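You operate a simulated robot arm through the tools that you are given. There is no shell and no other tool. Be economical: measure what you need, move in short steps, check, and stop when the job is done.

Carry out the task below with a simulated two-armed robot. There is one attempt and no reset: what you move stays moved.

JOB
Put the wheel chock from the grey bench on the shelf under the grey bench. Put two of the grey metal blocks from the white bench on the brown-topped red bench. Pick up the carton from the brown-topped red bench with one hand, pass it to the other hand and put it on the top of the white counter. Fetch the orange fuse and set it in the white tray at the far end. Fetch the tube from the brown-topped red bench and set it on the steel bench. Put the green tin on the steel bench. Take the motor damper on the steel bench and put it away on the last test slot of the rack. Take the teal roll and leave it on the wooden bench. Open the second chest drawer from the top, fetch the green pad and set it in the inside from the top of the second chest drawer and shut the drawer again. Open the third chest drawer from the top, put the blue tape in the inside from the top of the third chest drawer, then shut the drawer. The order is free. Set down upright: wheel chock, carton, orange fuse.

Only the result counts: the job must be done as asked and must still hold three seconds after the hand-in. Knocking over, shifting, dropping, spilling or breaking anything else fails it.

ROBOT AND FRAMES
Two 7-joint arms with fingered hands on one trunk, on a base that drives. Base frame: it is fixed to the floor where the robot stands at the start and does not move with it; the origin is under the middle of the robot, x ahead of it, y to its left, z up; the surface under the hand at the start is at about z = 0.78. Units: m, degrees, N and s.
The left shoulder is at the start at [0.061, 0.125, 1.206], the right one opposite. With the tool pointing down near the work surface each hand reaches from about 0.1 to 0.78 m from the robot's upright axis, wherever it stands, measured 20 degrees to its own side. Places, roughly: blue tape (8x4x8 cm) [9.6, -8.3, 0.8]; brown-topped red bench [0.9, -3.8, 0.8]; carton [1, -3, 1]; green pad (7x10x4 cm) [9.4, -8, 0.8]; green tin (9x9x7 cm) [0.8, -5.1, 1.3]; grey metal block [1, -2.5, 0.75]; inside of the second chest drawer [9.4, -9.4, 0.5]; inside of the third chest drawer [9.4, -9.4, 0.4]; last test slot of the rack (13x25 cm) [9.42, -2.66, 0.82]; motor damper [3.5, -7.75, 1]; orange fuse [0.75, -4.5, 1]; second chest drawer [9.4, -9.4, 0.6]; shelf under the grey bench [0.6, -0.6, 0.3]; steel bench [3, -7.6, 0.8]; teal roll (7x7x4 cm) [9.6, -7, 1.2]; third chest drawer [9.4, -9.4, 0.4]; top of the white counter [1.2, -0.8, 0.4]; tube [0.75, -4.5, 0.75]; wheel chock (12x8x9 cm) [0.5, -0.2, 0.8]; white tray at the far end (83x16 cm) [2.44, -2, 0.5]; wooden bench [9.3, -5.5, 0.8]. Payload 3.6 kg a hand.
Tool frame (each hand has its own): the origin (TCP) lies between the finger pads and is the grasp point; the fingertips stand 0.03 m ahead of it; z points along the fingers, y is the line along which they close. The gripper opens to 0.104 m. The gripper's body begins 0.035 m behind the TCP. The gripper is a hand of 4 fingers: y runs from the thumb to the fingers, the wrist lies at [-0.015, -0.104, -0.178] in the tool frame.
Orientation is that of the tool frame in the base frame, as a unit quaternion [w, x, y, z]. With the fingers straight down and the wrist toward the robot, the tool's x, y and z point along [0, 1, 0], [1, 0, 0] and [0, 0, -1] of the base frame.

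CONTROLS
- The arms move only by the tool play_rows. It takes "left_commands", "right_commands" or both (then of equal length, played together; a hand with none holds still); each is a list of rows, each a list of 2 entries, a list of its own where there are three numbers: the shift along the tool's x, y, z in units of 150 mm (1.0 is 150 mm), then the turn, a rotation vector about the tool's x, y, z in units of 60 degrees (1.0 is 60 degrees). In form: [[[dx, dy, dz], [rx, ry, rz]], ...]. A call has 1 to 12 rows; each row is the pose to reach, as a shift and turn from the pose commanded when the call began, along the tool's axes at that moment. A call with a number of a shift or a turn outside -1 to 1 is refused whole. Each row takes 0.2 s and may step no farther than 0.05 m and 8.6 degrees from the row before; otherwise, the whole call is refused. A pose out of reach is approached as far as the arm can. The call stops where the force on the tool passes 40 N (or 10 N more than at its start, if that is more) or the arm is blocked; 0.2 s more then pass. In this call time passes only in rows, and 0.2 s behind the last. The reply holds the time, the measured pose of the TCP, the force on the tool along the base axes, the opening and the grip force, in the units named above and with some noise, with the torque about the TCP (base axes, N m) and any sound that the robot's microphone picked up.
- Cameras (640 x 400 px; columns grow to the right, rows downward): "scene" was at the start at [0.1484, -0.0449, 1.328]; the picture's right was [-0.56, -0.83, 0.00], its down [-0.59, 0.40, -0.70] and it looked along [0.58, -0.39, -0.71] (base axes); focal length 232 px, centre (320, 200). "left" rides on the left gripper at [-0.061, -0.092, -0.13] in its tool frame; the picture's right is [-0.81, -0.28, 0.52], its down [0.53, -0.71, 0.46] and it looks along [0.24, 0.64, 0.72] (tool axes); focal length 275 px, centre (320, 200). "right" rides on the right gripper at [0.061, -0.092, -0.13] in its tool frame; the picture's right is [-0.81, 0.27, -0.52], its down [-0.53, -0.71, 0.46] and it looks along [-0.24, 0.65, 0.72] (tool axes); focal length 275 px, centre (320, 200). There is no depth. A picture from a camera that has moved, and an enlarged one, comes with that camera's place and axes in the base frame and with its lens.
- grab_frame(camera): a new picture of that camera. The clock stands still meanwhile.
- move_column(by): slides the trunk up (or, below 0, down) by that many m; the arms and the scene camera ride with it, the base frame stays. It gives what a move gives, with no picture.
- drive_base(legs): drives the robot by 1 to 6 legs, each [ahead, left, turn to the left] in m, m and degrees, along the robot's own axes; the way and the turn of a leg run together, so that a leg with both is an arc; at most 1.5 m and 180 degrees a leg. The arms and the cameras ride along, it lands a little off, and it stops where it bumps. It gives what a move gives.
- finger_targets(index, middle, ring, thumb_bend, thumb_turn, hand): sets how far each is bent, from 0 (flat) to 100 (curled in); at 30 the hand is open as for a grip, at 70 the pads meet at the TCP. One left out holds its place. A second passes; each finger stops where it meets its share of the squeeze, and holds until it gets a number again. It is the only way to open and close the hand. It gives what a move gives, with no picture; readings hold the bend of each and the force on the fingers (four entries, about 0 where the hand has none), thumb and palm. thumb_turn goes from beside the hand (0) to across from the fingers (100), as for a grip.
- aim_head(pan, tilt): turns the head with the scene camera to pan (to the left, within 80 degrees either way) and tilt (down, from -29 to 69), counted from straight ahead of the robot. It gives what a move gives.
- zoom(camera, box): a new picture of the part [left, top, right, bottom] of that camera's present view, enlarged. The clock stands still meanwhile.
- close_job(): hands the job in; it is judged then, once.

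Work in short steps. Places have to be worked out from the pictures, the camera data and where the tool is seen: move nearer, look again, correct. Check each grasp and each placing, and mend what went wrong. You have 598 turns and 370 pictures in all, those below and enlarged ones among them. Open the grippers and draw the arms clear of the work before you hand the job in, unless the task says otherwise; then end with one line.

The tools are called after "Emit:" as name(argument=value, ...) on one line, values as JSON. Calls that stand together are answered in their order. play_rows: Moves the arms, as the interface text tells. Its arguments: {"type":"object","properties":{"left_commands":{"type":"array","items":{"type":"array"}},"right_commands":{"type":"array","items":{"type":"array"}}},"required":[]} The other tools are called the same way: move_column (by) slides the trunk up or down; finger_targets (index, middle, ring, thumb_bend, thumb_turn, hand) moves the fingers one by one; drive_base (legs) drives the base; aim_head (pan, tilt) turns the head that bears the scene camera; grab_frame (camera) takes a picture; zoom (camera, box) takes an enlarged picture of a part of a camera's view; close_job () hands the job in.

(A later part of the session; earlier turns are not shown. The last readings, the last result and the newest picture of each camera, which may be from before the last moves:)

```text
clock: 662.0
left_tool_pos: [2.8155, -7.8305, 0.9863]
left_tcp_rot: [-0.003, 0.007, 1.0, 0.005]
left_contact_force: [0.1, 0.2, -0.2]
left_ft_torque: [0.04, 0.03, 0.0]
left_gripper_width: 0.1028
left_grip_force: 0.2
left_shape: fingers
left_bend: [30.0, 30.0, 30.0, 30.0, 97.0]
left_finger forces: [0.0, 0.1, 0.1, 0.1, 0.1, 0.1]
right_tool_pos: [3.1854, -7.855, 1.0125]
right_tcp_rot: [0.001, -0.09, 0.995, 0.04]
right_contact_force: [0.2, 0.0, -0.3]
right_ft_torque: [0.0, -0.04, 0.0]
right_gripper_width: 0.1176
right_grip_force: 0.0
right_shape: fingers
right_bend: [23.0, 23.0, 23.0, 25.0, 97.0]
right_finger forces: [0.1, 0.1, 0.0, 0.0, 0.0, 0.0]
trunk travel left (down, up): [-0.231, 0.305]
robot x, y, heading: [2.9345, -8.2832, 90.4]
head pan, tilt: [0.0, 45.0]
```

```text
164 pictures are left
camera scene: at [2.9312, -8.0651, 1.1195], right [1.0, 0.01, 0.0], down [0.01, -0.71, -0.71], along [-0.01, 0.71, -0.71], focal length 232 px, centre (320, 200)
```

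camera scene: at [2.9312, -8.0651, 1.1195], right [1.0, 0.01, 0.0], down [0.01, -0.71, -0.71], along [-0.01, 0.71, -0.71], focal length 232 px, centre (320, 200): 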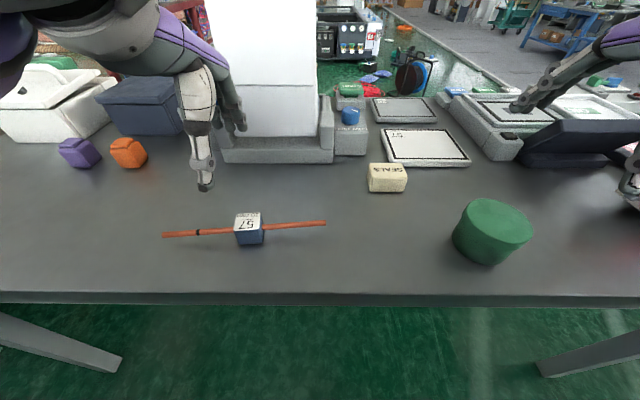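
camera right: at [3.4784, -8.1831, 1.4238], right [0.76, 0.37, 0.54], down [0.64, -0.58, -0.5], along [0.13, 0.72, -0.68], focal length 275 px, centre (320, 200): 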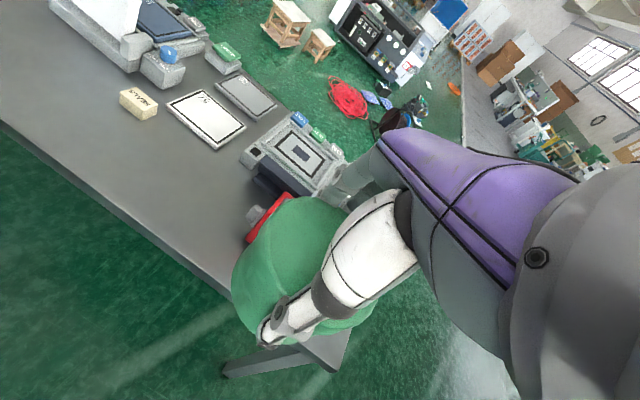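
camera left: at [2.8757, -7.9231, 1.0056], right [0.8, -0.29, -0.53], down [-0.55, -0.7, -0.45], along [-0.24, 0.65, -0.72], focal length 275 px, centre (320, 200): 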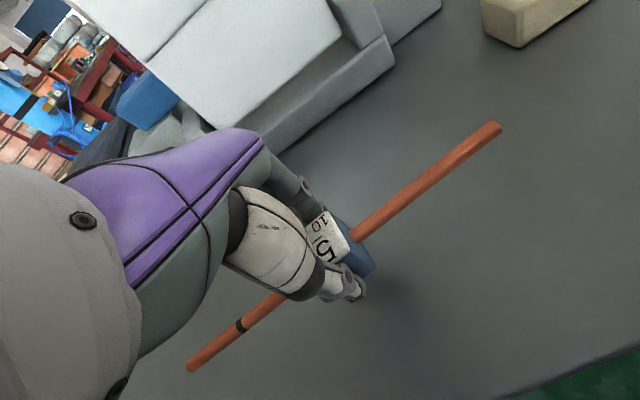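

Tube and tin are on the steel bench. Back off and move right to the damper.

Emit:
drive_base(legs=[[-0.25, 0, 0], [0, -0.55, 0]])

Emit:
aim_head(pan=-10, tilt=35)

Emit:
grab_frame(camera="scene")

Emit:
zoom(camera="scene", box=[260, 100, 460, 250])

```text
clock: 668.7
left_tool_pos: [3.3613, -8.0735, 0.9874]
left_tcp_rot: [-0.004, 0.002, 1.0, 0.005]
left_contact_force: [0.4, 0.1, -0.5]
left_ft_torque: [-0.02, -0.01, 0.02]
left_gripper_width: 0.1028
left_grip_force: 0.0
left_shape: fingers
left_bend: [30.0, 30.0, 30.0, 30.0, 97.0]
left_finger forces: [0.0, 0.0, 0.1, 0.1, 0.0, 0.1]
right_tool_pos: [3.729, -8.0945, 1.0124]
right_tcp_rot: [0.0, -0.093, 0.995, 0.043]
right_contact_force: [-0.2, -1.4, -0.2]
right_ft_torque: [0.0, -0.01, 0.0]
right_gripper_width: 0.1172
right_grip_force: 0.1
right_shape: fingers
right_bend: [23.0, 23.0, 23.0, 25.0, 97.0]
right_finger forces: [0.0, 0.0, 0.1, 0.0, 0.0, 0.0]
trunk travel left (down, up): [-0.231, 0.305]
robot x, y, heading: [3.4774, -8.5262, 91.0]
head pan, tilt: [0.0, 45.0]
```

```text
clock: 669.4
left_tool_pos: [3.3598, -8.0733, 0.9861]
left_tcp_rot: [-0.003, 0.003, 1.0, 0.006]
left_contact_force: [0.3, -0.6, 0.9]
left_ft_torque: [-0.01, 0.02, 0.01]
left_gripper_width: 0.103
left_grip_force: 0.0
left_shape: fingers
left_bend: [30.0, 30.0, 30.0, 30.0, 97.0]
left_finger forces: [0.0, 0.1, 0.0, 0.0, 0.0, 0.0]
right_tool_pos: [3.7288, -8.096, 1.0133]
right_tcp_rot: [0.0, -0.093, 0.995, 0.043]
right_contact_force: [-0.3, 0.0, -0.3]
right_ft_torque: [0.03, 0.01, 0.0]
right_gripper_width: 0.1177
right_grip_force: 0.0
right_shape: fingers
right_bend: [23.0, 23.0, 23.0, 25.0, 97.0]
right_finger forces: [0.0, 0.0, 0.1, 0.0, 0.1, 0.1]
trunk travel left (down, up): [-0.231, 0.305]
robot x, y, heading: [3.479, -8.5243, 90.9]
head pan, tilt: [-10.0, 35.0]
```

```text
163 pictures are left
camera scene: at [3.492, -8.302, 1.1342], right [0.99, -0.16, 0.0], down [-0.09, -0.57, -0.82], along [0.13, 0.81, -0.57], focal length 232 px, centre (320, 200)
```

scene: 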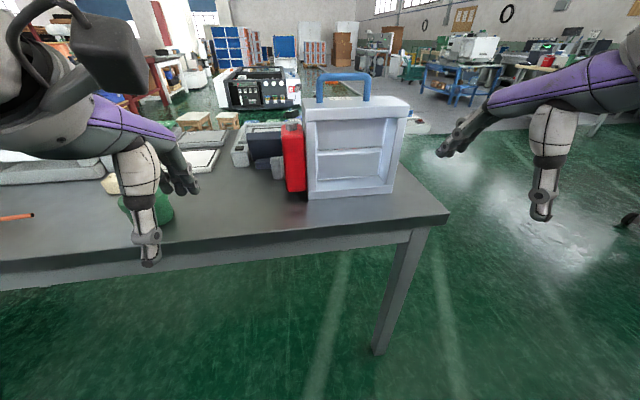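

```text
2.67 times, centred on (360, 175) of scene
camera zoom: at [3.492, -8.302, 1.1342], right [0.99, -0.16, 0.0], down [-0.09, -0.57, -0.82], along [0.13, 0.81, -0.57], focal length 618 px, centre (213, 267)
```

zoom: 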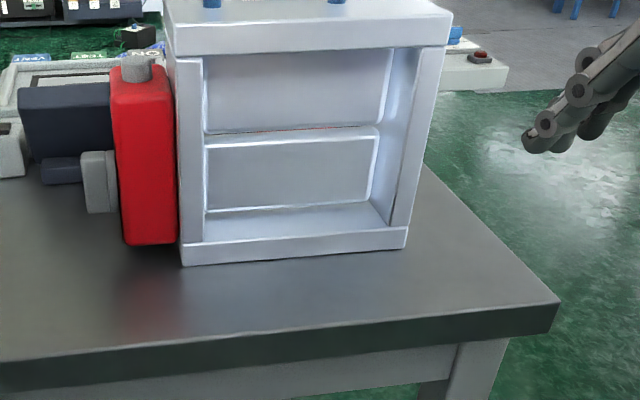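

It is the damper: frame x 3.54–3.76, front face y≈-7.82, blue handle bar (along x) at ≈(3.64,-7.73,1.06). Raise the right hand, advance 0.2 m, and view it with the right camera.

Emit:
play_rows(right_commands=[[[0, 0, -0.3], [0, 0, 0]], [[0, 0, -0.6], [0, 0, 0]], [[0, 0, -0.9], [0, 0, 0]], [[0, 0, -1.0], [0, 0, 0]]], left_commands=[[[0.2, 0, -0.2], [0, 0, 0]], [[0.4, 0, -0.4], [0, 0, 0]], [[0.6, 0, -0.5], [0, 0, 0]], [[0.8, 0, -0.6], [0, 0, 0]]])

Emit:
drive_base(legs=[[0.2, 0, -1]])

Emit:
grab_frame(camera="right")

Emit:
grab_frame(camera="scene")

```text
clock: 670.4
left_tool_pos: [3.2425, -8.0732, 1.0777]
left_tcp_rot: [-0.004, 0.003, 1.0, 0.006]
left_contact_force: [0.2, 0.3, 0.7]
left_ft_torque: [0.01, -0.02, 0.02]
left_gripper_width: 0.1028
left_grip_force: 0.1
left_shape: fingers
left_bend: [30.0, 30.0, 30.0, 30.0, 97.0]
left_finger forces: [0.0, 0.1, 0.0, 0.1, 0.0, 0.1]
right_tool_pos: [3.7327, -8.108, 1.1617]
right_tcp_rot: [0.0, -0.094, 0.995, 0.042]
right_contact_force: [0.3, 0.0, -0.7]
right_ft_torque: [-0.02, 0.0, 0.0]
right_gripper_width: 0.1176
right_grip_force: 0.0
right_shape: fingers
right_bend: [23.0, 23.0, 23.0, 25.0, 97.0]
right_finger forces: [0.0, 0.1, 0.1, 0.0, 0.0, 0.0]
trunk travel left (down, up): [-0.231, 0.305]
robot x, y, heading: [3.4806, -8.528, 90.9]
head pan, tilt: [-10.0, 35.0]
```

```text
clock: 672.0
left_tool_pos: [3.2457, -7.8669, 1.077]
left_tcp_rot: [-0.003, 0.009, 1.0, 0.004]
left_contact_force: [0.1, -0.1, 0.3]
left_ft_torque: [-0.04, -0.02, -0.01]
left_gripper_width: 0.103
left_grip_force: 0.2
left_shape: fingers
left_bend: [30.0, 30.0, 30.0, 30.0, 97.0]
left_finger forces: [0.0, 0.0, 0.0, 0.0, 0.0, 0.1]
right_tool_pos: [3.7361, -7.9075, 1.1608]
right_tcp_rot: [0.001, -0.087, 0.995, 0.043]
right_contact_force: [0.8, 0.0, -0.6]
right_ft_torque: [-0.03, -0.02, -0.01]
right_gripper_width: 0.1172
right_grip_force: 0.0
right_shape: fingers
right_bend: [23.0, 23.0, 23.0, 25.0, 97.0]
right_finger forces: [0.1, 0.0, 0.0, 0.1, 0.0, 0.0]
trunk travel left (down, up): [-0.231, 0.305]
robot x, y, heading: [3.4745, -8.324, 90.5]
head pan, tilt: [-10.0, 35.0]
```

```text
161 pictures are left
camera right: at [3.6909, -8.0192, 1.2813], right [0.75, 0.37, 0.55], down [0.65, -0.57, -0.51], along [0.12, 0.74, -0.67], focal length 275 px, centre (320, 200)
```

right: 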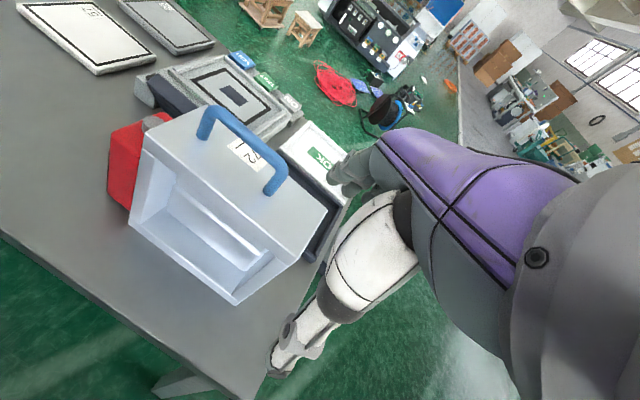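

```text
160 pictures are left
camera scene: at [3.4926, -8.0995, 1.1341], right [0.99, -0.17, 0.0], down [-0.1, -0.57, -0.82], along [0.14, 0.81, -0.57], focal length 232 px, centre (320, 200)
```

scene: 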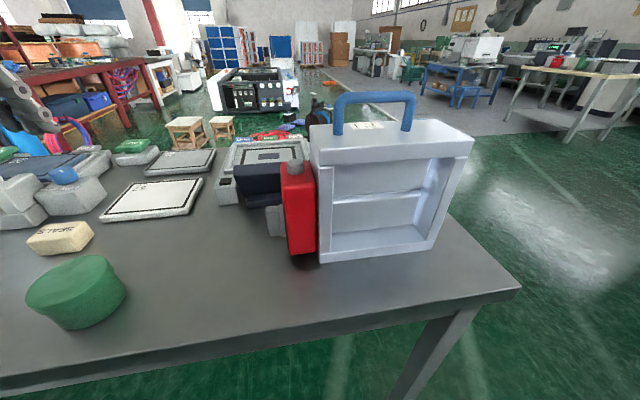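

Handle bar centre triangulated to (3.621,-7.782,1.068), yaw ≈9°, matching my hand's yaw. Move above it.

Emit:
play_rows(right_commands=[[[0.15, 0.25, 0], [0, 0, 0]], [[0.3, 0.5, 0], [0, 0, 0]], [[0.45, 0.75, 0], [0, 0, 0]], [[0.61, 0.95, 0.1], [0, 0, 0]]])

Emit:
finger_targets(hand="right", index=35, middle=35, ring=35, thumb_bend=35)

Emit:
grab_frame(camera="right")

```text
clock: 673.0
left_tool_pos: [3.2459, -7.867, 1.0758]
left_tcp_rot: [-0.004, 0.01, 1.0, 0.005]
left_contact_force: [-0.3, -0.3, -0.1]
left_ft_torque: [-0.01, 0.02, 0.03]
left_gripper_width: 0.1029
left_grip_force: 0.0
left_shape: fingers
left_bend: [30.0, 30.0, 30.0, 30.0, 97.0]
left_finger forces: [0.0, 0.0, 0.0, 0.0, 0.0, 0.0]
right_tool_pos: [3.6186, -7.7818, 1.1577]
right_tcp_rot: [0.001, -0.087, 0.995, 0.043]
right_contact_force: [0.1, 0.3, 0.3]
right_ft_torque: [-0.01, 0.0, 0.02]
right_gripper_width: 0.1175
right_grip_force: 0.1
right_shape: fingers
right_bend: [23.0, 23.0, 23.0, 25.0, 97.0]
right_finger forces: [0.0, 0.1, 0.0, 0.1, 0.0, 0.0]
trunk travel left (down, up): [-0.231, 0.305]
robot x, y, heading: [3.4756, -8.3217, 90.3]
head pan, tilt: [-10.0, 35.0]
```

```text
clock: 674.0
left_tool_pos: [3.2463, -7.8683, 1.0783]
left_tcp_rot: [-0.004, 0.01, 1.0, 0.006]
left_contact_force: [-0.2, -0.1, 0.0]
left_ft_torque: [-0.01, 0.02, 0.04]
left_gripper_width: 0.1031
left_grip_force: 0.1
left_shape: fingers
left_bend: [30.0, 30.0, 30.0, 30.0, 97.0]
left_finger forces: [0.1, 0.0, 0.1, 0.0, 0.1, 0.0]
right_tool_pos: [3.6193, -7.7835, 1.1573]
right_tcp_rot: [0.0, -0.088, 0.995, 0.043]
right_contact_force: [0.4, -0.2, -0.9]
right_ft_torque: [0.0, -0.01, -0.01]
right_gripper_width: 0.0912
right_grip_force: 0.0
right_shape: fingers
right_bend: [35.0, 35.0, 35.0, 35.0, 97.0]
right_finger forces: [0.0, 0.0, 0.1, 0.0, 0.0, 0.0]
trunk travel left (down, up): [-0.231, 0.305]
robot x, y, heading: [3.4807, -8.3267, 90.1]
head pan, tilt: [-10.0, 35.0]
```

```text
159 pictures are left
camera right: at [3.5751, -7.8952, 1.2788], right [0.75, 0.37, 0.55], down [0.65, -0.57, -0.51], along [0.12, 0.74, -0.66], focal length 275 px, centre (320, 200)
```

right: 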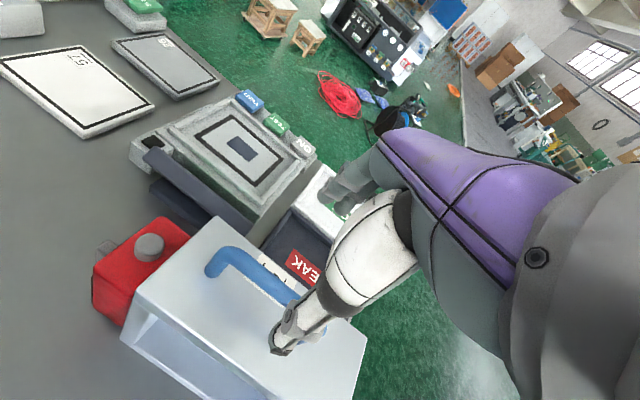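

Emit:
play_rows(right_commands=[[[0, -0.02, 0.2], [0, 0, 0]], [[0, -0.04, 0.4], [0, 0, 0]], [[0, -0.05, 0.64], [0, 0, 0]]])

Emit:
finger_targets(hand="right", index=80, middle=80, ring=80, thumb_bend=80)

Emit:
grab_frame(camera="right")

```text
clock: 674.8
left_tool_pos: [3.2463, -7.8682, 1.0782]
left_tcp_rot: [-0.004, 0.01, 1.0, 0.005]
left_contact_force: [-0.4, -0.3, -0.3]
left_ft_torque: [-0.05, 0.03, 0.0]
left_gripper_width: 0.1029
left_grip_force: 0.1
left_shape: fingers
left_bend: [30.0, 30.0, 30.0, 30.0, 97.0]
left_finger forces: [0.1, 0.0, 0.0, 0.1, 0.0, 0.0]
right_tool_pos: [3.6217, -7.7821, 1.0593]
right_tcp_rot: [0.0, -0.087, 0.995, 0.043]
right_contact_force: [-0.4, -0.2, 0.3]
right_ft_torque: [0.0, 0.02, -0.03]
right_gripper_width: 0.0914
right_grip_force: 0.1
right_shape: fingers
right_bend: [35.0, 35.0, 35.0, 35.0, 97.0]
right_finger forces: [0.0, 0.0, 0.0, 0.0, 0.0, 0.0]
trunk travel left (down, up): [-0.231, 0.305]
robot x, y, heading: [3.4813, -8.3232, 90.3]
head pan, tilt: [-10.0, 35.0]
```

```text
clock: 675.8
left_tool_pos: [3.2451, -7.868, 1.0776]
left_tcp_rot: [-0.003, 0.009, 1.0, 0.005]
left_contact_force: [-0.2, -0.4, 0.2]
left_ft_torque: [0.0, 0.0, -0.01]
left_gripper_width: 0.1032
left_grip_force: 0.0
left_shape: fingers
left_bend: [30.0, 30.0, 30.0, 30.0, 97.0]
left_finger forces: [0.1, 0.1, 0.0, 0.0, 0.0, 0.1]
right_tool_pos: [3.6202, -7.7803, 1.0591]
right_tcp_rot: [0.001, -0.086, 0.995, 0.042]
right_contact_force: [-1.0, 0.2, -11.6]
right_ft_torque: [-0.01, 0.25, 0.0]
right_gripper_width: 0.0002
right_grip_force: 4.9
right_shape: fingers
right_bend: [76.0, 80.0, 79.0, 73.0, 97.0]
right_finger forces: [0.0, 2.2, 8.0, 0.0, 0.1, 0.0]
trunk travel left (down, up): [-0.231, 0.305]
robot x, y, heading: [3.4793, -8.326, 90.0]
head pan, tilt: [-10.0, 35.0]
```

```text
158 pictures are left
camera right: at [3.5768, -7.8935, 1.1804], right [0.75, 0.37, 0.55], down [0.65, -0.57, -0.51], along [0.12, 0.74, -0.67], focal length 275 px, centre (320, 200)
```

right: 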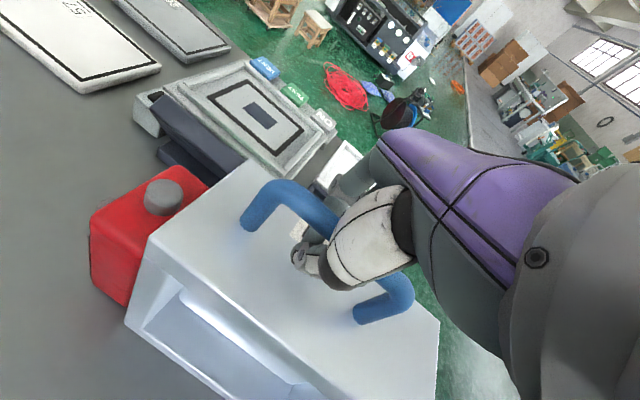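

The fingers have curled under the handle bar — a hook grip. Lift carefully.

Emit:
play_rows(right_commands=[[[0, 0, -0.1], [0, 0, 0]], [[0, 0, -0.25], [0, 0, 0]], [[0, 0, -0.45], [0, 0, 0]], [[0, 0, -0.65], [0, 0, 0]]])

Emit:
grab_frame(camera="scene")

```text
clock: 676.8
left_tool_pos: [3.2445, -7.8684, 1.0762]
left_tcp_rot: [-0.003, 0.008, 1.0, 0.005]
left_contact_force: [0.4, 0.3, 0.0]
left_ft_torque: [0.0, 0.02, 0.02]
left_gripper_width: 0.1031
left_grip_force: 0.2
left_shape: fingers
left_bend: [30.0, 30.0, 30.0, 30.0, 97.0]
left_finger forces: [0.0, 0.0, 0.0, 0.1, 0.0, 0.0]
right_tool_pos: [3.6206, -7.791, 1.1576]
right_tcp_rot: [0.0, -0.088, 0.995, 0.043]
right_contact_force: [-1.3, -0.4, -12.9]
right_ft_torque: [0.0, 0.27, 0.03]
right_gripper_width: 0.0001
right_grip_force: 5.4
right_shape: fingers
right_bend: [76.0, 79.0, 78.0, 73.0, 97.0]
right_finger forces: [0.0, 3.8, 8.0, 0.0, 0.0, 0.1]
trunk travel left (down, up): [-0.231, 0.305]
robot x, y, heading: [3.478, -8.324, 90.4]
head pan, tilt: [-10.0, 35.0]
```

```text
157 pictures are left
camera scene: at [3.4924, -8.0998, 1.1342], right [0.99, -0.17, 0.0], down [-0.1, -0.57, -0.82], along [0.14, 0.81, -0.57], focal length 232 px, centre (320, 200)
```

scene: 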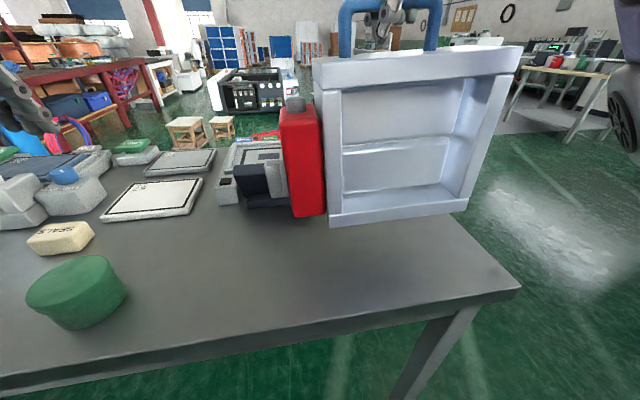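

The damper hangs level. Raise the trunk, back away and exit around the bench's left end.

Emit:
move_column(by=0.2)

Emit:
drive_base(legs=[[-0.3, 0, 0], [0, -1.3, 0], [1.2, 0, 0], [1.1, 0, 0]])

Emit:
aim_head(pan=-75, tilt=15)

Emit:
grab_frame(camera="scene")

```text
clock: 679.0
left_tool_pos: [3.2469, -7.8675, 1.2774]
left_tcp_rot: [-0.004, 0.009, 1.0, 0.004]
left_contact_force: [0.5, 0.3, 0.4]
left_ft_torque: [0.01, 0.0, -0.02]
left_gripper_width: 0.1029
left_grip_force: 0.1
left_shape: fingers
left_bend: [30.0, 30.0, 30.0, 30.0, 97.0]
left_finger forces: [0.0, 0.0, 0.0, 0.1, 0.1, 0.1]
right_tool_pos: [3.6223, -7.7891, 1.3574]
right_tcp_rot: [0.001, -0.085, 0.995, 0.041]
right_contact_force: [0.7, 0.4, -12.9]
right_ft_torque: [-0.02, 0.18, 0.02]
right_gripper_width: 0.0002
right_grip_force: 5.8
right_shape: fingers
right_bend: [76.0, 79.0, 79.0, 73.0, 97.0]
right_finger forces: [0.0, 7.1, 5.1, 0.0, 0.0, 0.1]
trunk travel left (down, up): [-0.431, 0.105]
robot x, y, heading: [3.4811, -8.3207, 90.2]
head pan, tilt: [-10.0, 35.0]
```

```text
clock: 703.2
left_tool_pos: [4.4867, -5.8215, 1.2776]
left_tcp_rot: [-0.004, 0.001, 1.0, 0.005]
left_contact_force: [0.3, -0.4, 0.1]
left_ft_torque: [-0.02, -0.02, -0.02]
left_gripper_width: 0.1028
left_grip_force: 0.1
left_shape: fingers
left_bend: [30.0, 30.0, 30.0, 30.0, 97.0]
left_finger forces: [0.0, 0.0, 0.1, 0.0, 0.1, 0.0]
right_tool_pos: [4.8611, -5.7367, 1.3564]
right_tcp_rot: [0.001, -0.096, 0.994, 0.042]
right_contact_force: [0.4, -0.4, -12.1]
right_ft_torque: [-0.04, 0.19, 0.0]
right_gripper_width: 0.0002
right_grip_force: 5.9
right_shape: fingers
right_bend: [76.0, 79.0, 79.0, 73.0, 97.0]
right_finger forces: [0.2, 5.9, 5.6, 0.0, 0.0, 0.1]
trunk travel left (down, up): [-0.431, 0.105]
robot x, y, heading: [4.725, -6.2727, 91.0]
head pan, tilt: [-10.0, 35.0]
```

```text
clock: 704.6
left_tool_pos: [4.4866, -5.8199, 1.2778]
left_tcp_rot: [-0.004, 0.001, 1.0, 0.005]
left_contact_force: [-0.5, 0.4, -0.1]
left_ft_torque: [0.0, 0.0, 0.04]
left_gripper_width: 0.1028
left_grip_force: 0.1
left_shape: fingers
left_bend: [30.0, 30.0, 30.0, 30.0, 97.0]
left_finger forces: [0.0, 0.0, 0.0, 0.0, 0.1, 0.1]
right_tool_pos: [4.8611, -5.7368, 1.3569]
right_tcp_rot: [0.0, -0.095, 0.995, 0.042]
right_contact_force: [1.4, 0.2, -11.4]
right_ft_torque: [0.0, 0.2, 0.0]
right_gripper_width: 0.0001
right_grip_force: 5.9
right_shape: fingers
right_bend: [76.0, 79.0, 79.0, 73.0, 97.0]
right_finger forces: [0.1, 6.0, 5.8, 0.0, 0.0, 0.0]
trunk travel left (down, up): [-0.431, 0.105]
robot x, y, heading: [4.7238, -6.2729, 91.3]
head pan, tilt: [-75.0, 15.0]
```

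```text
156 pictures are left
camera scene: at [4.815, -6.1604, 1.3683], right [0.28, -0.96, 0.0], down [-0.25, -0.07, -0.97], along [0.93, 0.27, -0.26], focal length 232 px, centre (320, 200)
```

scene: 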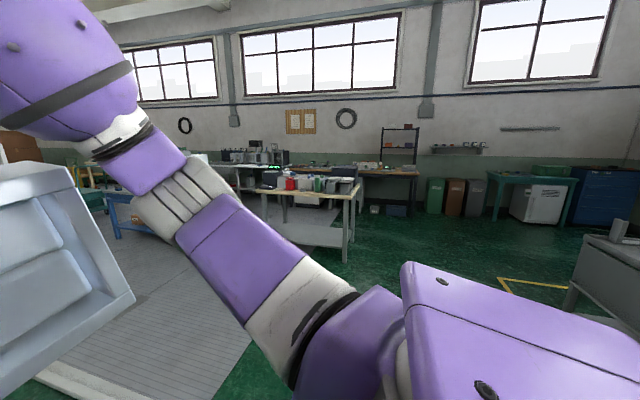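

Turn to face +x and view the way ahead.

Emit:
drive_base(legs=[[0, 0, -91]])

Emit:
aim_head(pan=0, tilt=12)

Emit:
grab_frame(camera="scene")

Emit:
aim_head(pan=40, tilt=12)

Emit:
grab_frame(camera="scene")

```text
clock: 708.9
left_tool_pos: [5.1838, -6.0429, 1.277]
left_tcp_rot: [0.001, 0.716, 0.698, 0.006]
left_contact_force: [0.4, -0.2, -0.3]
left_ft_torque: [0.0, 0.01, -0.02]
left_gripper_width: 0.1031
left_grip_force: 0.1
left_shape: fingers
left_bend: [30.0, 30.0, 30.0, 30.0, 97.0]
left_finger forces: [0.1, 0.1, 0.1, 0.1, 0.0, 0.0]
right_tool_pos: [5.26, -6.4197, 1.3576]
right_tcp_rot: [0.03, 0.645, 0.763, 0.029]
right_contact_force: [0.4, 0.2, -12.5]
right_ft_torque: [0.23, -0.01, -0.01]
right_gripper_width: 0.0003
right_grip_force: 5.7
right_shape: fingers
right_bend: [76.0, 79.0, 79.0, 73.0, 97.0]
right_finger forces: [0.0, 5.6, 6.3, 0.0, 0.0, 0.0]
trunk travel left (down, up): [-0.431, 0.105]
robot x, y, heading: [4.7301, -6.2712, -0.0]
head pan, tilt: [-75.0, 15.0]
```

```text
clock: 710.4
left_tool_pos: [5.1848, -6.0429, 1.2773]
left_tcp_rot: [0.002, 0.716, 0.698, 0.006]
left_contact_force: [-0.1, 0.0, 0.1]
left_ft_torque: [0.01, 0.05, 0.0]
left_gripper_width: 0.1027
left_grip_force: 0.1
left_shape: fingers
left_bend: [30.0, 30.0, 30.0, 30.0, 97.0]
left_finger forces: [0.0, 0.0, 0.1, 0.1, 0.0, 0.0]
right_tool_pos: [5.2601, -6.4203, 1.3572]
right_tcp_rot: [0.03, 0.645, 0.763, 0.029]
right_contact_force: [0.1, -0.6, -12.3]
right_ft_torque: [0.2, -0.06, 0.06]
right_gripper_width: 0.0001
right_grip_force: 5.7
right_shape: fingers
right_bend: [76.0, 79.0, 79.0, 73.0, 97.0]
right_finger forces: [0.1, 6.0, 5.8, 0.0, 0.0, 0.0]
trunk travel left (down, up): [-0.431, 0.105]
robot x, y, heading: [4.729, -6.2694, -0.4]
head pan, tilt: [0.0, 12.0]
```

```text
155 pictures are left
camera scene: at [4.9055, -6.2728, 1.3732], right [0.0, -1.0, 0.0], down [-0.21, 0.0, -0.98], along [0.98, 0.0, -0.21], focal length 232 px, centre (320, 200)
```

scene: 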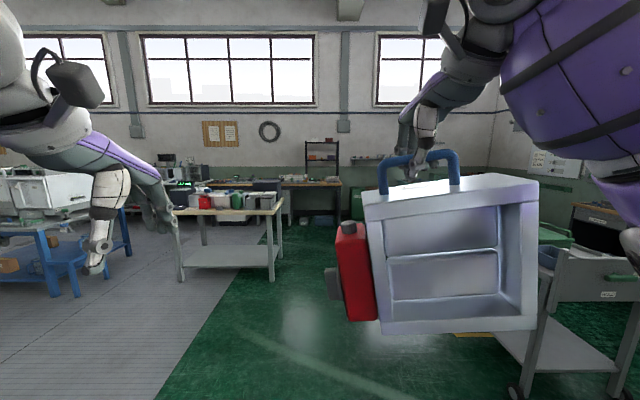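

```text
clock: 711.4
left_tool_pos: [5.1847, -6.044, 1.2774]
left_tcp_rot: [0.001, 0.717, 0.697, 0.006]
left_contact_force: [0.0, 0.3, -0.2]
left_ft_torque: [0.02, 0.05, -0.01]
left_gripper_width: 0.1028
left_grip_force: 0.1
left_shape: fingers
left_bend: [30.0, 30.0, 30.0, 30.0, 97.0]
left_finger forces: [0.0, 0.0, 0.0, 0.1, 0.1, 0.1]
right_tool_pos: [5.2605, -6.4201, 1.3572]
right_tcp_rot: [0.03, 0.645, 0.763, 0.029]
right_contact_force: [0.1, -0.1, -11.8]
right_ft_torque: [0.22, -0.03, -0.02]
right_gripper_width: 0.0001
right_grip_force: 6.1
right_shape: fingers
right_bend: [76.0, 79.0, 79.0, 73.0, 97.0]
right_finger forces: [0.2, 6.4, 5.4, 0.0, 0.0, 0.0]
trunk travel left (down, up): [-0.431, 0.105]
robot x, y, heading: [4.7265, -6.2742, -0.1]
head pan, tilt: [40.0, 12.0]
```

```text
154 pictures are left
camera scene: at [4.8839, -6.2129, 1.3732], right [0.64, -0.77, 0.0], down [-0.16, -0.13, -0.98], along [0.75, 0.63, -0.21], focal length 232 px, centre (320, 200)
```

scene: 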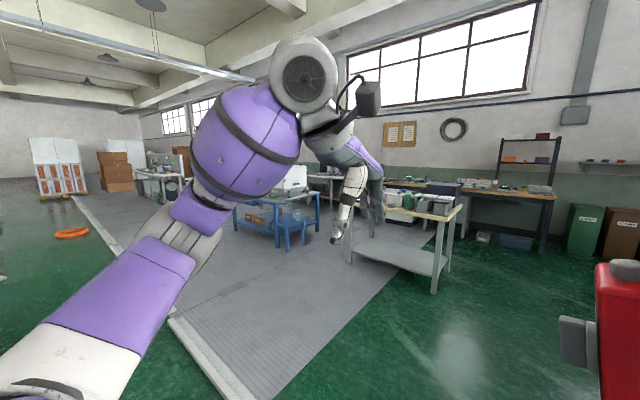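

The route along y≈-6.45 toward the wall benches (x≈9.4) is clear. Drive 2.8 m and look.

Emit:
drive_base(legs=[[1.4, -0.2, 0], [1.4, 0, 0]])

Emit:
aim_head(pan=25, tilt=15)

Emit:
grab_frame(camera="scene")

```text
clock: 725.1
left_tool_pos: [8.0059, -6.3028, 1.2779]
left_tcp_rot: [0.002, 0.722, 0.691, 0.007]
left_contact_force: [0.0, -0.1, -0.1]
left_ft_torque: [0.01, 0.01, -0.01]
left_gripper_width: 0.1028
left_grip_force: 0.1
left_shape: fingers
left_bend: [30.0, 30.0, 30.0, 30.0, 97.0]
left_finger forces: [0.0, 0.0, 0.0, 0.0, 0.0, 0.0]
right_tool_pos: [8.0733, -6.6817, 1.357]
right_tcp_rot: [0.031, 0.653, 0.756, 0.028]
right_contact_force: [0.5, -0.3, -12.6]
right_ft_torque: [0.2, -0.03, -0.02]
right_gripper_width: 0.0
right_grip_force: 6.2
right_shape: fingers
right_bend: [76.0, 79.0, 79.0, 73.0, 97.0]
right_finger forces: [0.2, 6.1, 5.5, 0.0, 0.0, 0.1]
trunk travel left (down, up): [-0.431, 0.105]
robot x, y, heading: [7.5452, -6.5219, -1.2]
head pan, tilt: [40.0, 12.0]
```

```text
clock: 725.9
left_tool_pos: [8.006, -6.3027, 1.277]
left_tcp_rot: [0.001, 0.723, 0.691, 0.007]
left_contact_force: [-0.4, 0.3, 0.6]
left_ft_torque: [-0.02, -0.02, 0.02]
left_gripper_width: 0.103
left_grip_force: 0.0
left_shape: fingers
left_bend: [30.0, 30.0, 30.0, 30.0, 97.0]
left_finger forces: [0.0, 0.0, 0.0, 0.0, 0.0, 0.0]
right_tool_pos: [8.0742, -6.681, 1.3562]
right_tcp_rot: [0.03, 0.653, 0.756, 0.028]
right_contact_force: [0.1, 0.4, -12.2]
right_ft_torque: [0.23, -0.02, -0.01]
right_gripper_width: 0.0001
right_grip_force: 5.8
right_shape: fingers
right_bend: [76.0, 79.0, 79.0, 73.0, 97.0]
right_finger forces: [0.1, 6.2, 5.7, 0.1, 0.1, 0.0]
trunk travel left (down, up): [-0.431, 0.105]
robot x, y, heading: [7.5456, -6.525, -1.2]
head pan, tilt: [25.0, 15.0]
```

```text
153 pictures are left
camera scene: at [7.7142, -6.4876, 1.3683], right [0.4, -0.92, 0.0], down [-0.24, -0.1, -0.97], along [0.88, 0.39, -0.26], focal length 232 px, centre (320, 200)
```

scene: 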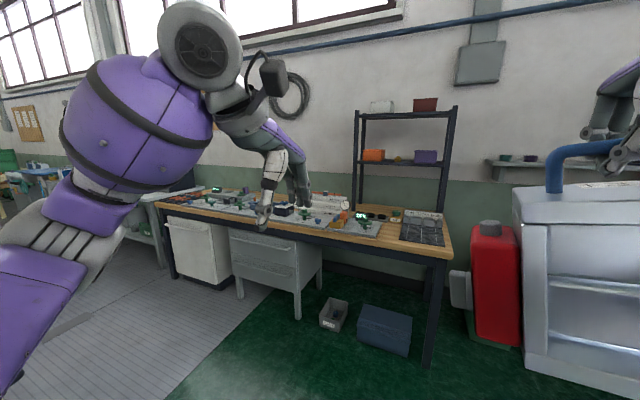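

I see the wooden bench (front x≈8.9) and the wall shelf with the teal roll at right. Check the gap between the two-tier table and bench before going up (+y).

Emit:
aim_head(pan=70, tilt=30)

Emit:
grab_frame(camera="scene")

```text
clock: 727.0
left_tool_pos: [8.0062, -6.3028, 1.2772]
left_tcp_rot: [0.001, 0.723, 0.691, 0.007]
left_contact_force: [0.7, 0.3, -0.6]
left_ft_torque: [0.0, 0.0, -0.02]
left_gripper_width: 0.1029
left_grip_force: 0.1
left_shape: fingers
left_bend: [30.0, 30.0, 30.0, 30.0, 97.0]
left_finger forces: [0.1, 0.0, 0.0, 0.0, 0.0, 0.0]
right_tool_pos: [8.0733, -6.682, 1.3572]
right_tcp_rot: [0.03, 0.653, 0.756, 0.029]
right_contact_force: [0.1, 0.1, -11.8]
right_ft_torque: [0.23, 0.0, 0.0]
right_gripper_width: 0.0
right_grip_force: 5.7
right_shape: fingers
right_bend: [76.0, 79.0, 79.0, 73.0, 97.0]
right_finger forces: [0.2, 5.9, 5.9, 0.0, 0.0, 0.0]
trunk travel left (down, up): [-0.431, 0.105]
robot x, y, heading: [7.5425, -6.5242, -1.5]
head pan, tilt: [70.0, 30.0]
```

```text
152 pictures are left
camera scene: at [7.6615, -6.4409, 1.3442], right [0.93, -0.36, 0.0], down [-0.18, -0.47, -0.87], along [0.32, 0.81, -0.5], focal length 232 px, centre (320, 200)
```

scene: 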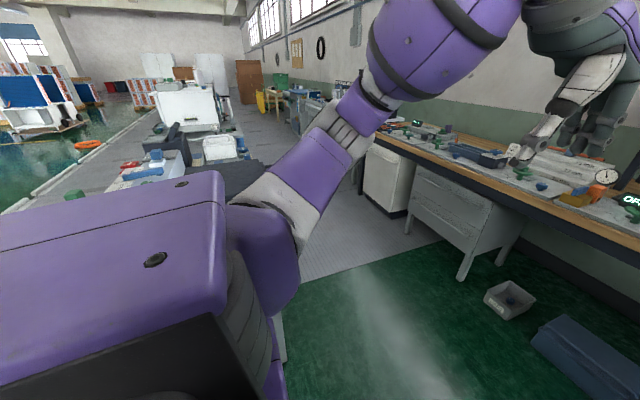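

The corridor is ~1.15 m wide. Move to x≈8.25 and strafe left in steps.

Emit:
drive_base(legs=[[0.7, 0, 1.3], [0, 1.4, 0]])

Emit:
aim_head(pan=60, tilt=25)

Emit:
grab_frame(camera="scene")

```text
clock: 743.0
left_tool_pos: [8.7201, -4.8995, 1.2776]
left_tcp_rot: [0.002, 0.72, 0.694, 0.006]
left_contact_force: [-0.5, 0.3, -0.1]
left_ft_torque: [0.0, -0.02, 0.02]
left_gripper_width: 0.103
left_grip_force: 0.0
left_shape: fingers
left_bend: [30.0, 30.0, 30.0, 30.0, 97.0]
left_finger forces: [0.0, 0.1, 0.0, 0.1, 0.1, 0.1]
right_tool_pos: [8.7927, -5.2762, 1.3577]
right_tcp_rot: [0.031, 0.649, 0.759, 0.028]
right_contact_force: [0.3, -1.3, -12.4]
right_ft_torque: [0.21, -0.01, 0.0]
right_gripper_width: 0.0
right_grip_force: 6.0
right_shape: fingers
right_bend: [76.0, 79.0, 79.0, 73.0, 97.0]
right_finger forces: [0.1, 6.3, 5.3, 0.0, 0.1, 0.0]
trunk travel left (down, up): [-0.431, 0.105]
robot x, y, heading: [8.263, -5.1239, -0.4]
head pan, tilt: [70.0, 30.0]
```

```text
clock: 743.8
left_tool_pos: [8.7201, -4.8984, 1.2775]
left_tcp_rot: [0.002, 0.72, 0.694, 0.006]
left_contact_force: [0.1, 1.0, 0.5]
left_ft_torque: [0.01, 0.04, 0.03]
left_gripper_width: 0.1026
left_grip_force: 0.0
left_shape: fingers
left_bend: [30.0, 30.0, 30.0, 30.0, 97.0]
left_finger forces: [0.1, 0.1, 0.0, 0.0, 0.0, 0.1]
right_tool_pos: [8.7916, -5.2766, 1.3568]
right_tcp_rot: [0.03, 0.65, 0.759, 0.028]
right_contact_force: [-0.6, 0.5, -12.4]
right_ft_torque: [0.21, -0.02, -0.01]
right_gripper_width: 0.0003
right_grip_force: 6.0
right_shape: fingers
right_bend: [76.0, 79.0, 79.0, 73.0, 97.0]
right_finger forces: [0.1, 6.1, 5.6, 0.1, 0.0, 0.0]
trunk travel left (down, up): [-0.431, 0.105]
robot x, y, heading: [8.2585, -5.1233, -0.7]
head pan, tilt: [60.0, 25.0]
```

```text
151 pictures are left
camera scene: at [8.3925, -5.0456, 1.3521], right [0.86, -0.51, 0.0], down [-0.22, -0.36, -0.91], along [0.46, 0.78, -0.42], focal length 232 px, centre (320, 200)
```

scene: 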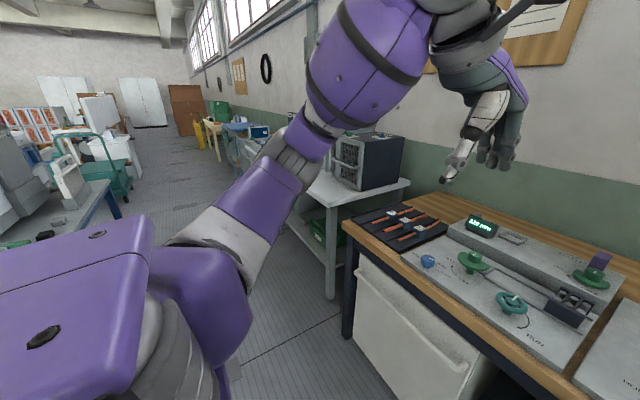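

Emit:
drive_base(legs=[[0, 1.2, 0.7]])

Emit:
aim_head(pan=35, tilt=20)

Emit:
grab_frame(camera="scene")

```text
clock: 754.5
left_tool_pos: [8.7332, -3.7072, 1.2768]
left_tcp_rot: [0.001, 0.719, 0.695, 0.005]
left_contact_force: [1.1, -0.6, 0.9]
left_ft_torque: [0.02, 0.0, -0.01]
left_gripper_width: 0.1026
left_grip_force: 0.0
left_shape: fingers
left_bend: [30.0, 30.0, 30.0, 30.0, 97.0]
left_finger forces: [0.0, 0.1, 0.0, 0.0, 0.0, 0.0]
right_tool_pos: [8.8067, -4.083, 1.3559]
right_tcp_rot: [0.03, 0.648, 0.76, 0.028]
right_contact_force: [-0.5, -0.6, -12.8]
right_ft_torque: [0.21, -0.05, 0.01]
right_gripper_width: 0.0
right_grip_force: 6.0
right_shape: fingers
right_bend: [76.0, 79.0, 79.0, 73.0, 97.0]
right_finger forces: [0.0, 6.3, 5.5, 0.1, 0.0, 0.0]
trunk travel left (down, up): [-0.431, 0.105]
robot x, y, heading: [8.2748, -3.9333, -0.6]
head pan, tilt: [60.0, 25.0]
```

```text
clock: 755.4
left_tool_pos: [8.7332, -3.7058, 1.2767]
left_tcp_rot: [0.002, 0.719, 0.695, 0.006]
left_contact_force: [-0.5, 1.0, 0.2]
left_ft_torque: [0.0, -0.02, 0.01]
left_gripper_width: 0.1029
left_grip_force: 0.0
left_shape: fingers
left_bend: [30.0, 30.0, 30.0, 30.0, 97.0]
left_finger forces: [0.0, 0.0, 0.0, 0.0, 0.1, 0.0]
right_tool_pos: [8.8047, -4.0834, 1.3572]
right_tcp_rot: [0.03, 0.649, 0.76, 0.028]
right_contact_force: [-0.4, 0.3, -12.7]
right_ft_torque: [0.19, -0.02, 0.01]
right_gripper_width: 0.0
right_grip_force: 5.4
right_shape: fingers
right_bend: [76.0, 79.0, 79.0, 73.0, 97.0]
right_finger forces: [0.0, 6.3, 5.4, 0.0, 0.0, 0.1]
trunk travel left (down, up): [-0.431, 0.105]
robot x, y, heading: [8.2762, -3.9323, -0.6]
head pan, tilt: [35.0, 20.0]
```

```text
150 pictures are left
camera scene: at [8.436, -3.8804, 1.3602], right [0.57, -0.82, 0.0], down [-0.28, -0.19, -0.94], along [0.77, 0.53, -0.34], focal length 232 px, centre (320, 200)
```

scene: 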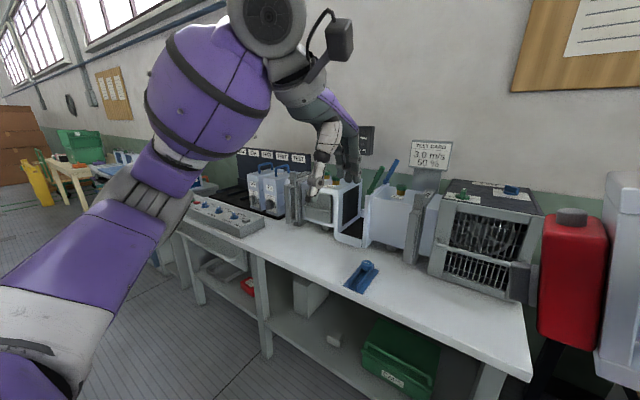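

The rack with labelled slots (other dampers in it) is ahead-left. Zoom on it.

Emit:
zoom(camera="scene", box=[180, 130, 380, 255])

Emit:
drive_base(legs=[[0, 0.85, 0.6]])

Emit:
aim_head(pan=15, tilt=25)

Emit:
grab_frame(camera="scene")

```text
3.20 times, centred on (280, 192) of scene
camera zoom: at [8.436, -3.8804, 1.3602], right [0.57, -0.82, 0.0], down [-0.28, -0.19, -0.94], along [0.77, 0.53, -0.34], focal length 741 px, centre (448, 224)
```

zoom: 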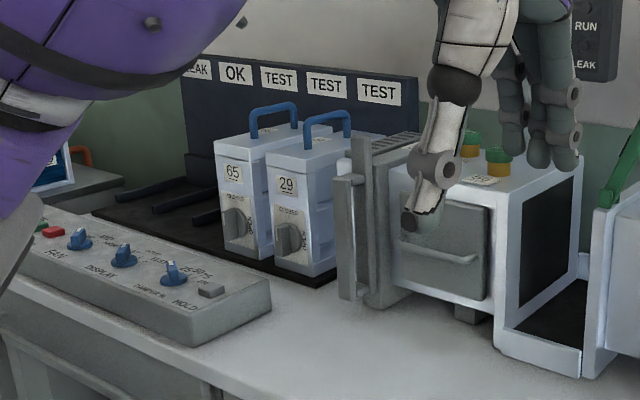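

```text
clock: 763.0
left_tool_pos: [8.7335, -2.867, 1.2785]
left_tcp_rot: [0.001, 0.714, 0.7, 0.006]
left_contact_force: [-0.3, -0.2, 0.3]
left_ft_torque: [-0.01, -0.01, -0.02]
left_gripper_width: 0.1029
left_grip_force: 0.0
left_shape: fingers
left_bend: [30.0, 30.0, 30.0, 30.0, 97.0]
left_finger forces: [0.0, 0.0, 0.0, 0.0, 0.0, 0.0]
right_tool_pos: [8.8117, -3.2441, 1.3567]
right_tcp_rot: [0.03, 0.643, 0.765, 0.028]
right_contact_force: [0.3, -0.3, -11.7]
right_ft_torque: [0.21, -0.03, -0.02]
right_gripper_width: 0.0001
right_grip_force: 6.0
right_shape: fingers
right_bend: [76.0, 79.0, 79.0, 73.0, 97.0]
right_finger forces: [0.0, 6.5, 5.2, 0.0, 0.1, 0.1]
trunk travel left (down, up): [-0.431, 0.105]
robot x, y, heading: [8.2764, -3.0962, -0.3]
head pan, tilt: [35.0, 20.0]
```

```text
clock: 763.9
left_tool_pos: [8.7336, -2.8666, 1.2766]
left_tcp_rot: [0.002, 0.715, 0.699, 0.006]
left_contact_force: [1.3, -0.2, -0.1]
left_ft_torque: [-0.02, 0.01, 0.0]
left_gripper_width: 0.1028
left_grip_force: 0.0
left_shape: fingers
left_bend: [30.0, 30.0, 30.0, 30.0, 97.0]
left_finger forces: [0.1, 0.0, 0.1, 0.0, 0.0, 0.0]
right_tool_pos: [8.8107, -3.2437, 1.3561]
right_tcp_rot: [0.029, 0.643, 0.765, 0.028]
right_contact_force: [0.0, 1.1, -14.2]
right_ft_torque: [0.18, -0.04, 0.01]
right_gripper_width: 0.0002
right_grip_force: 5.4
right_shape: fingers
right_bend: [76.0, 79.0, 79.0, 73.0, 97.0]
right_finger forces: [0.0, 6.3, 5.5, 0.1, 0.0, 0.1]
trunk travel left (down, up): [-0.431, 0.105]
robot x, y, heading: [8.2773, -3.1005, 0.3]
head pan, tilt: [15.0, 25.0]
```

```text
148 pictures are left
camera scene: at [8.4514, -3.0747, 1.3521], right [0.26, -0.96, 0.0], down [-0.41, -0.11, -0.91], along [0.87, 0.24, -0.42], focal length 232 px, centre (320, 200)
```

scene: 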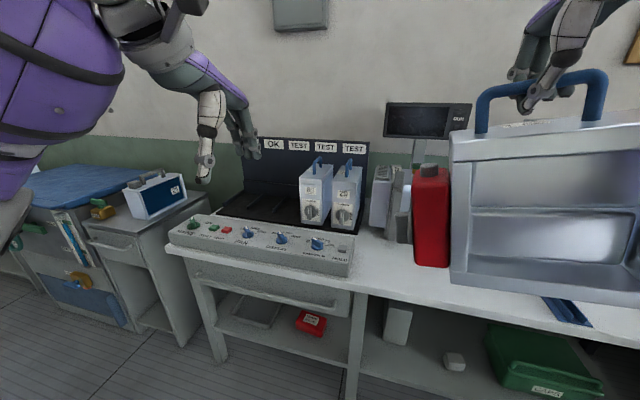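

Emit:
zoom(camera="scene", box=[150, 120, 390, 270])

```text
2.67 times, centred on (270, 195) of scene
camera zoom: at [8.4514, -3.0747, 1.3521], right [0.26, -0.96, 0.0], down [-0.41, -0.11, -0.91], along [0.87, 0.24, -0.42], focal length 618 px, centre (453, 213)
```

zoom: 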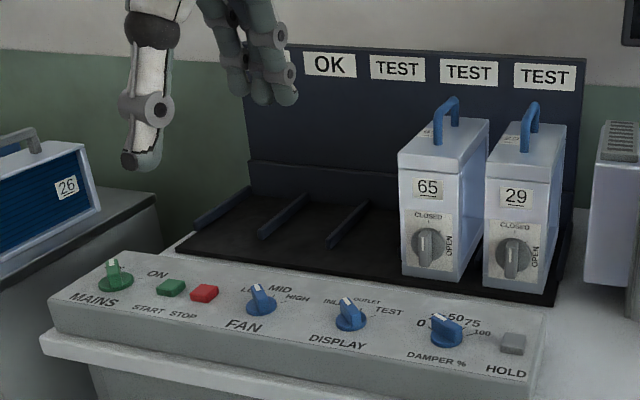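

The free slot is the one under the first TEST label, centred ≈(9.43,-2.667), y -2.60…-2.735. The damper must go in with its long side along x and red actuator to the front. Rotate the right hand ~55° here first.

Emit:
play_rows(right_commands=[[[0.05, 0, 0], [0, 0, -0.1]], [[0.1, 0, 0], [0, 0, -0.2]], [[0.15, 0, 0], [0, 0, -0.3]], [[0.2, 0, 0], [0, 0, -0.4]], [[0.25, 0, 0], [0, 0, -0.5]], [[0.3, 0, 0], [0, 0, -0.6]], [[0.35, 0.05, 0], [0, 0, -0.7]], [[0.4, 0.1, 0], [0, 0, -0.8]], [[0.45, 0.15, 0], [0, 0, -0.9]]])

Emit:
grab_frame(camera="scene")

```text
clock: 765.9
left_tool_pos: [8.7327, -2.8666, 1.2759]
left_tcp_rot: [0.001, 0.714, 0.7, 0.006]
left_contact_force: [0.3, 0.2, 0.1]
left_ft_torque: [-0.02, 0.0, 0.0]
left_gripper_width: 0.103
left_grip_force: 0.0
left_shape: fingers
left_bend: [30.0, 30.0, 30.0, 30.0, 97.0]
left_finger forces: [0.2, 0.0, 0.1, 0.1, 0.0, 0.0]
right_tool_pos: [8.8214, -3.1728, 1.3558]
right_tcp_rot: [0.04, 0.225, 0.973, 0.011]
right_contact_force: [-0.1, 0.6, -13.1]
right_ft_torque: [0.14, 0.17, 0.01]
right_gripper_width: 0.0
right_grip_force: 6.2
right_shape: fingers
right_bend: [77.0, 79.0, 79.0, 73.0, 97.0]
right_finger forces: [0.0, 5.9, 5.9, 0.0, 0.3, 0.0]
trunk travel left (down, up): [-0.431, 0.105]
robot x, y, heading: [8.2814, -3.0987, 0.3]
head pan, tilt: [15.0, 25.0]
```

```text
146 pictures are left
camera scene: at [8.4518, -3.0742, 1.352], right [0.26, -0.97, 0.0], down [-0.41, -0.11, -0.91], along [0.87, 0.24, -0.42], focal length 232 px, centre (320, 200)
```

scene: 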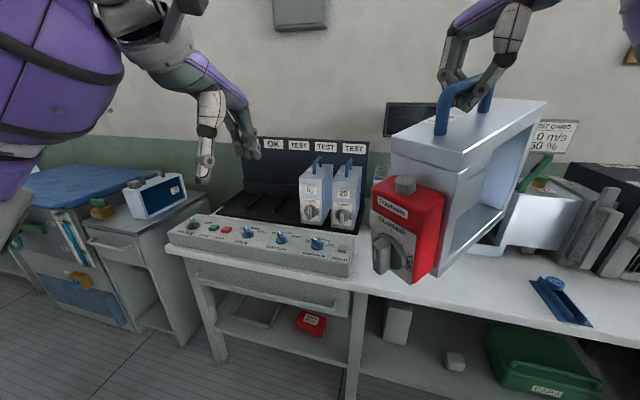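

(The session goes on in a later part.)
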